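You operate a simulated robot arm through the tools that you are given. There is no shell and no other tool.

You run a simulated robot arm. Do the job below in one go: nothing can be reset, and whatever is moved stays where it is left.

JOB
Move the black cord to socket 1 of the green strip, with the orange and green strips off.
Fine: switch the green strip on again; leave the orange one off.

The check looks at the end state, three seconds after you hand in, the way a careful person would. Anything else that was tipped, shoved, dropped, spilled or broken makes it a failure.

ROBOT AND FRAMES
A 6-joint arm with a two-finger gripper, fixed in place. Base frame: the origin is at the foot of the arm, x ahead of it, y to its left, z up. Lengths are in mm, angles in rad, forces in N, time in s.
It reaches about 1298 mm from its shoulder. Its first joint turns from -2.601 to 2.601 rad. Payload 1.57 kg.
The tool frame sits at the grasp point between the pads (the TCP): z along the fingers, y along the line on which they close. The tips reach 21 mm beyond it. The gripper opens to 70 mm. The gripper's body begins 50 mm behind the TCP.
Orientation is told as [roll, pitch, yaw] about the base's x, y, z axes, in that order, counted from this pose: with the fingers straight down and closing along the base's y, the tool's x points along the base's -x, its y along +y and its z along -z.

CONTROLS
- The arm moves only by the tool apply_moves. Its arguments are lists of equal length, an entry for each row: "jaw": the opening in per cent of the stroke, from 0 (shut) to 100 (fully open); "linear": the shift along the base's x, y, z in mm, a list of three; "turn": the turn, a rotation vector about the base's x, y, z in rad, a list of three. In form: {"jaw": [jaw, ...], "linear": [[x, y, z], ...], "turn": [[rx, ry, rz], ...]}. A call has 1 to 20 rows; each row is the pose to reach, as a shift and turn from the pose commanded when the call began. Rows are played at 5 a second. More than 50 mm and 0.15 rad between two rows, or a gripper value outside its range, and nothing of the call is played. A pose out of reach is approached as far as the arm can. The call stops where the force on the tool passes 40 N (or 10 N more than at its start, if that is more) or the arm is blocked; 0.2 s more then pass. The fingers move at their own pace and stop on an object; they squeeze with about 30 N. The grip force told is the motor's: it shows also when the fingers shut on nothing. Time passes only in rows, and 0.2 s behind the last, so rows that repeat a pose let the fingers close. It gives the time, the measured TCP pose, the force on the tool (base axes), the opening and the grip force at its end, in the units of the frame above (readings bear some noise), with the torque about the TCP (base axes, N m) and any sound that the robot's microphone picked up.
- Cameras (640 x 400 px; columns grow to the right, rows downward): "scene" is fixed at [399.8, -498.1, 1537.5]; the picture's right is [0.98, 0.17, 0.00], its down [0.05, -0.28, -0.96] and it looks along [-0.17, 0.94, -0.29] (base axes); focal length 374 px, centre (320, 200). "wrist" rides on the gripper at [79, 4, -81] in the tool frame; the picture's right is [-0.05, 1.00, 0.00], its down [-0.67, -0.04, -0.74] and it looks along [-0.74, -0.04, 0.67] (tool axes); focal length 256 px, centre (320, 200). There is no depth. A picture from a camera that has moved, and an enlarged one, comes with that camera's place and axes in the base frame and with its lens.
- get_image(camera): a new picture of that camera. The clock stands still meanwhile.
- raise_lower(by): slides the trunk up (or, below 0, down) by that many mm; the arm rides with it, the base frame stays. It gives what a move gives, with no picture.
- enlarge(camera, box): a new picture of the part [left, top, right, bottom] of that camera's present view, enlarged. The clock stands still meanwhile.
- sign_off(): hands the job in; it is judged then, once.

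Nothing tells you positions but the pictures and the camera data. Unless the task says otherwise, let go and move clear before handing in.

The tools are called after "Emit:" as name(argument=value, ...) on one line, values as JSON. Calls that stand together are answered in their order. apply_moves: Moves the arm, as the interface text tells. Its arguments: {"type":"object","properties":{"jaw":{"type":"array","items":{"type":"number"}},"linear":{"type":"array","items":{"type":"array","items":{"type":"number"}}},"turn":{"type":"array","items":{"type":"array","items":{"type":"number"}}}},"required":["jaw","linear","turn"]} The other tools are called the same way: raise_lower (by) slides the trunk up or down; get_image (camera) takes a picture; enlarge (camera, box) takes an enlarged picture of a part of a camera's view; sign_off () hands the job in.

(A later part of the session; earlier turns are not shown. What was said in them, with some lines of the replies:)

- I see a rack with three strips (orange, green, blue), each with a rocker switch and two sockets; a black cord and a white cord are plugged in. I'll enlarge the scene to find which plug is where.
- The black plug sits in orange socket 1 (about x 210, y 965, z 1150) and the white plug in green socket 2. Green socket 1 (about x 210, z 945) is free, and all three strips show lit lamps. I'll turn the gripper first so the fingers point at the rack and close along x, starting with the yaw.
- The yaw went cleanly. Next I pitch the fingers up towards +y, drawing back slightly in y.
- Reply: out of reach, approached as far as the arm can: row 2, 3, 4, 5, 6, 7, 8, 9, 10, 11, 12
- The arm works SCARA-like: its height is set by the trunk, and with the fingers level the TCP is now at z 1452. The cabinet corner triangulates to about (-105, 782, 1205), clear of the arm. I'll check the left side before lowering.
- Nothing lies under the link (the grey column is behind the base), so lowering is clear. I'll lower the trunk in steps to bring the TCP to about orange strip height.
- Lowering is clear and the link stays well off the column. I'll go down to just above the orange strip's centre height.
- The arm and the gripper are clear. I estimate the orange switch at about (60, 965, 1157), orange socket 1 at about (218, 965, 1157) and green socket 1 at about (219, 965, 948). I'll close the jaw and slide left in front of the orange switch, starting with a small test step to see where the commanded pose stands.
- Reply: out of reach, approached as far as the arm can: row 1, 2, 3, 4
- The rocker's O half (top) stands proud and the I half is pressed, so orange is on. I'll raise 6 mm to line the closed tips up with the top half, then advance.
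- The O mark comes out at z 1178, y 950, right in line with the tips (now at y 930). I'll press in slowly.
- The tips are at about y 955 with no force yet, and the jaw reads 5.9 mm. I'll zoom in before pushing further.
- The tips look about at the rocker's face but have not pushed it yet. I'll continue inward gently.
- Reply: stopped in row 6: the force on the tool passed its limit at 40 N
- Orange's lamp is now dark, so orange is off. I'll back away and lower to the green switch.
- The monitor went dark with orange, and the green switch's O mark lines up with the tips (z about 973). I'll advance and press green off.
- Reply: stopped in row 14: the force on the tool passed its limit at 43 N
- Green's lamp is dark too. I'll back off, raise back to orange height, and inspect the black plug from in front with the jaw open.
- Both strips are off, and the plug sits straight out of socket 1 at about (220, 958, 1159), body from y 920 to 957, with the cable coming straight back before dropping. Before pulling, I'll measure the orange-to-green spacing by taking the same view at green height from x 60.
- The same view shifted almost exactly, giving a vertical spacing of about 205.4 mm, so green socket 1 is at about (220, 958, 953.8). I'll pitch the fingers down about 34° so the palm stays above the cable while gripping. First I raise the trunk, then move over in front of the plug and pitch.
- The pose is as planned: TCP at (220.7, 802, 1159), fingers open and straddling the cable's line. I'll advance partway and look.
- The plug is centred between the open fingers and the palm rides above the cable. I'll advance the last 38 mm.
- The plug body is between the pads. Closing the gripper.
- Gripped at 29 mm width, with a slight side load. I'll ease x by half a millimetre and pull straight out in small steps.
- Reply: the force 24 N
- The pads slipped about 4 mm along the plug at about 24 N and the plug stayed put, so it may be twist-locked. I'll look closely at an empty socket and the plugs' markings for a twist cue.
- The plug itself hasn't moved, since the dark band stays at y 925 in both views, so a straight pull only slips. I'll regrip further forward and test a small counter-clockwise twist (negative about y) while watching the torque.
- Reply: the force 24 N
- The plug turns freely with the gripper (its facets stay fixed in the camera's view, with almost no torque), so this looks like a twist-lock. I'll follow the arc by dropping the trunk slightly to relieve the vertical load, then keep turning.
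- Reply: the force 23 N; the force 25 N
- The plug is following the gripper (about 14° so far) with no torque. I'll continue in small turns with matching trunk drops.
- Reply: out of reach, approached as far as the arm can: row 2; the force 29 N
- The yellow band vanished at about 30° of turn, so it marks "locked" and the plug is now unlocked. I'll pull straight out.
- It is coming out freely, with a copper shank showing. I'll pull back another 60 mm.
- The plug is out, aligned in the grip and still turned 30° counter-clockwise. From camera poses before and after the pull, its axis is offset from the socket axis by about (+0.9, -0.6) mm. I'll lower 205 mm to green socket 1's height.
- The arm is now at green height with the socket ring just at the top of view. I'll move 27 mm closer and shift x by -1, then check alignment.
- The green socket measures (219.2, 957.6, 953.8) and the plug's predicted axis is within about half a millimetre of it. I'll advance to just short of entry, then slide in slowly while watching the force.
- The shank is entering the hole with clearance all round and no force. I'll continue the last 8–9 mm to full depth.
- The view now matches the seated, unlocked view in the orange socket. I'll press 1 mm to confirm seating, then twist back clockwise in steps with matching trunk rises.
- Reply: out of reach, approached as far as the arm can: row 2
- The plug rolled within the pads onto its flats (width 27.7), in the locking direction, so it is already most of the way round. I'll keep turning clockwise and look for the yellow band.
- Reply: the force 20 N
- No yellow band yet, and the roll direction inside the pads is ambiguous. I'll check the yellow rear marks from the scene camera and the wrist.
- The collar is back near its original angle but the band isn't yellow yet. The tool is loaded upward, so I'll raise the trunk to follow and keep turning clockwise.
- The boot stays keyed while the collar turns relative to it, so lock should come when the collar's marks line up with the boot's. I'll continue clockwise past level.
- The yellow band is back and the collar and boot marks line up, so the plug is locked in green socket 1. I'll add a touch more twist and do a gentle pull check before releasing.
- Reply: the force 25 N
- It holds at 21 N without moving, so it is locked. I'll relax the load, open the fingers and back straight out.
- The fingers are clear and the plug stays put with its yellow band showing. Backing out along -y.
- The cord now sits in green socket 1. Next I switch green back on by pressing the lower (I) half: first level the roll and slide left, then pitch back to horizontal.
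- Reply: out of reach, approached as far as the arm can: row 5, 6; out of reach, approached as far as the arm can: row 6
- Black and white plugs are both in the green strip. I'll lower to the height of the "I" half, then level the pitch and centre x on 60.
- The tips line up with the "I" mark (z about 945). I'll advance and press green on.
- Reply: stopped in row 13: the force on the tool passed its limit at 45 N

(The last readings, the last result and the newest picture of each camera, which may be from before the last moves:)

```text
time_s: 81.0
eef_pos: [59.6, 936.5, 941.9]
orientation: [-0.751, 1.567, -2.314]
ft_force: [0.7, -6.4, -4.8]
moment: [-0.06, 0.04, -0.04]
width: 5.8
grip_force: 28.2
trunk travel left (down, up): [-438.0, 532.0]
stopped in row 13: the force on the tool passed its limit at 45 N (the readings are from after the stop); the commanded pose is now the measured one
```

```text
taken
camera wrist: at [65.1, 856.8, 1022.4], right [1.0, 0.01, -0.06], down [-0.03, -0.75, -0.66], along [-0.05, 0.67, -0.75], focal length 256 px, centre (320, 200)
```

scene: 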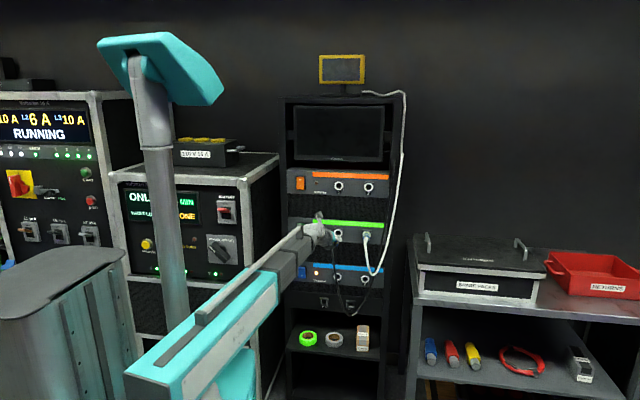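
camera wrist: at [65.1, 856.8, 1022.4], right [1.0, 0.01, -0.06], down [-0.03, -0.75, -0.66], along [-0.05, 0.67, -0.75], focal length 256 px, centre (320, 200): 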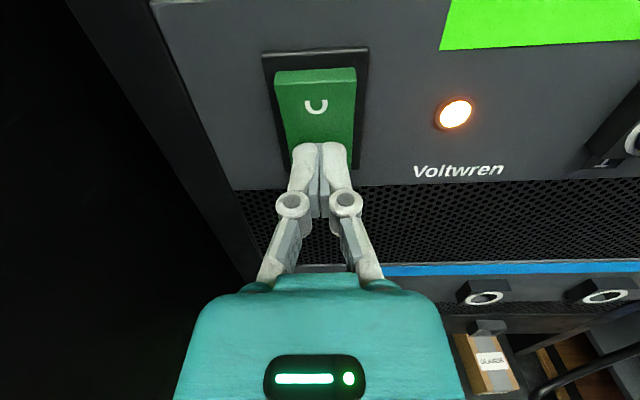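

Green's lamp is lit again. I'll back away well clear and check the whole scene.

Emit:
apply_moves(jaw=[0, 0, 0, 0, 0, 0, 0, 0], linear=[[0, -10, 0], [0, -35, 0], [0, -65, 0], [0, -95, 0], [0, -125, 0], [0, -155, 0], [0, -160, 0], [0, -160, 0]], turn=[[0, 0, 0], [0, 0, 0], [0, 0, 0], [0, 0, 0], [0, 0, 0], [0, 0, 0], [0, 0, 0], [0, 0, 0]])

Emit:
get_image(camera="scene")

Emit:
enlarge(camera="scene", box=[280, 160, 400, 310])

Emit:
enlarge(camera="scene", box=[310, 215, 390, 265])

Emit:
get_image(camera="wrist")

```text
time_s: 82.8
eef_pos: [60.8, 777.0, 942.8]
orientation: [-1.062, 1.57, -2.628]
ft_force: [-0.5, 0.2, 0.6]
moment: [0.02, -0.03, 0.03]
width: 0.1
grip_force: 29.0
trunk travel left (down, up): [-438.0, 532.0]
```

```text
taken
```

scene: 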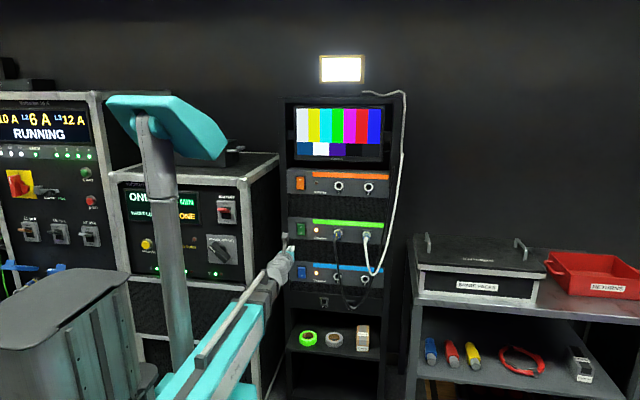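

```text
2.67 times, centred on (340, 235) of scene
camera zoom: at [399.8, -498.1, 1537.5], right [0.98, 0.17, 0.0], down [0.05, -0.28, -0.96], along [-0.17, 0.94, -0.29], focal length 997 px, centre (267, 107)
```

zoom: 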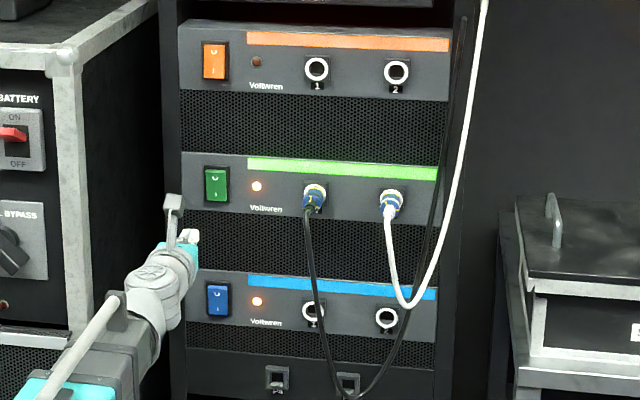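

```text
8.00 times, centred on (350, 240) of scene
camera zoom: at [399.8, -498.1, 1537.5], right [0.98, 0.17, 0.0], down [0.05, -0.28, -0.96], along [-0.17, 0.94, -0.29], focal length 2992 px, centre (80, -120)
```

zoom: 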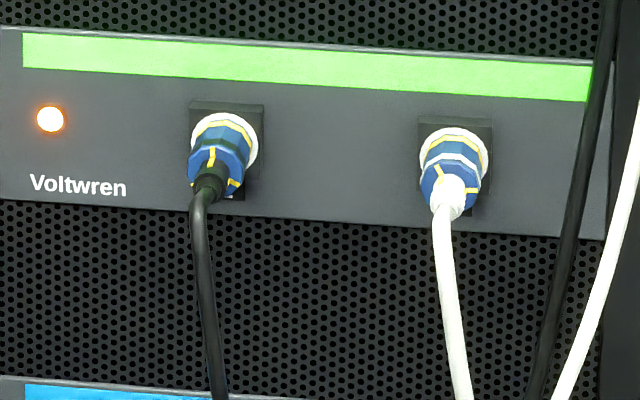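

```text
taken
camera wrist: at [65.8, 696.3, 1022.3], right [1.0, 0.01, -0.06], down [-0.03, -0.75, -0.67], along [-0.05, 0.67, -0.74], focal length 256 px, centre (320, 200)
```

wrist: 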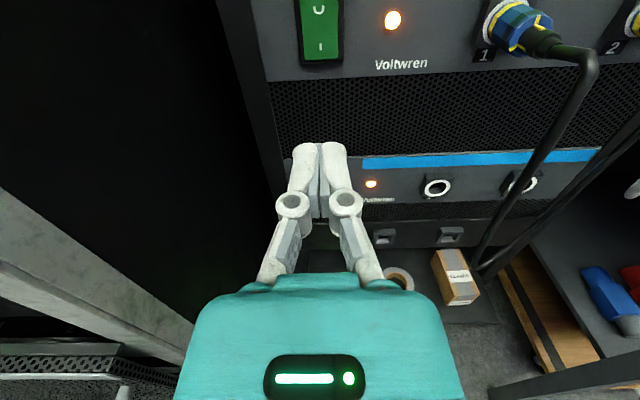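

Everything is as asked. The black cord is locked in green socket 1 (yellow band showing), green is on with the monitor and lamp running, orange is off, and blue is untouched. The arm is clear, so I'm handing in.

Emit:
sign_off()

```text
The job is handed in.
```

The black cord is now locked in socket 1 of the green strip. The green strip is back on and the orange one is off. I handed the job in; no verdict has come back yet.

- **Order:** I switched orange and green off first, then moved the plug, then switched green on again.
- **Plug:** It turned out to be a twist-lock. It held against a pull of about 21 N after I turned it home, and its yellow band shows as it did in the old socket.
- **End state:** In the last pictures the monitor and the lamp are both running. The blue strip is untouched, and I saw nothing tipped or shoved.
- **Arm:** The gripper is empty and backed off about 160 mm from the rack.
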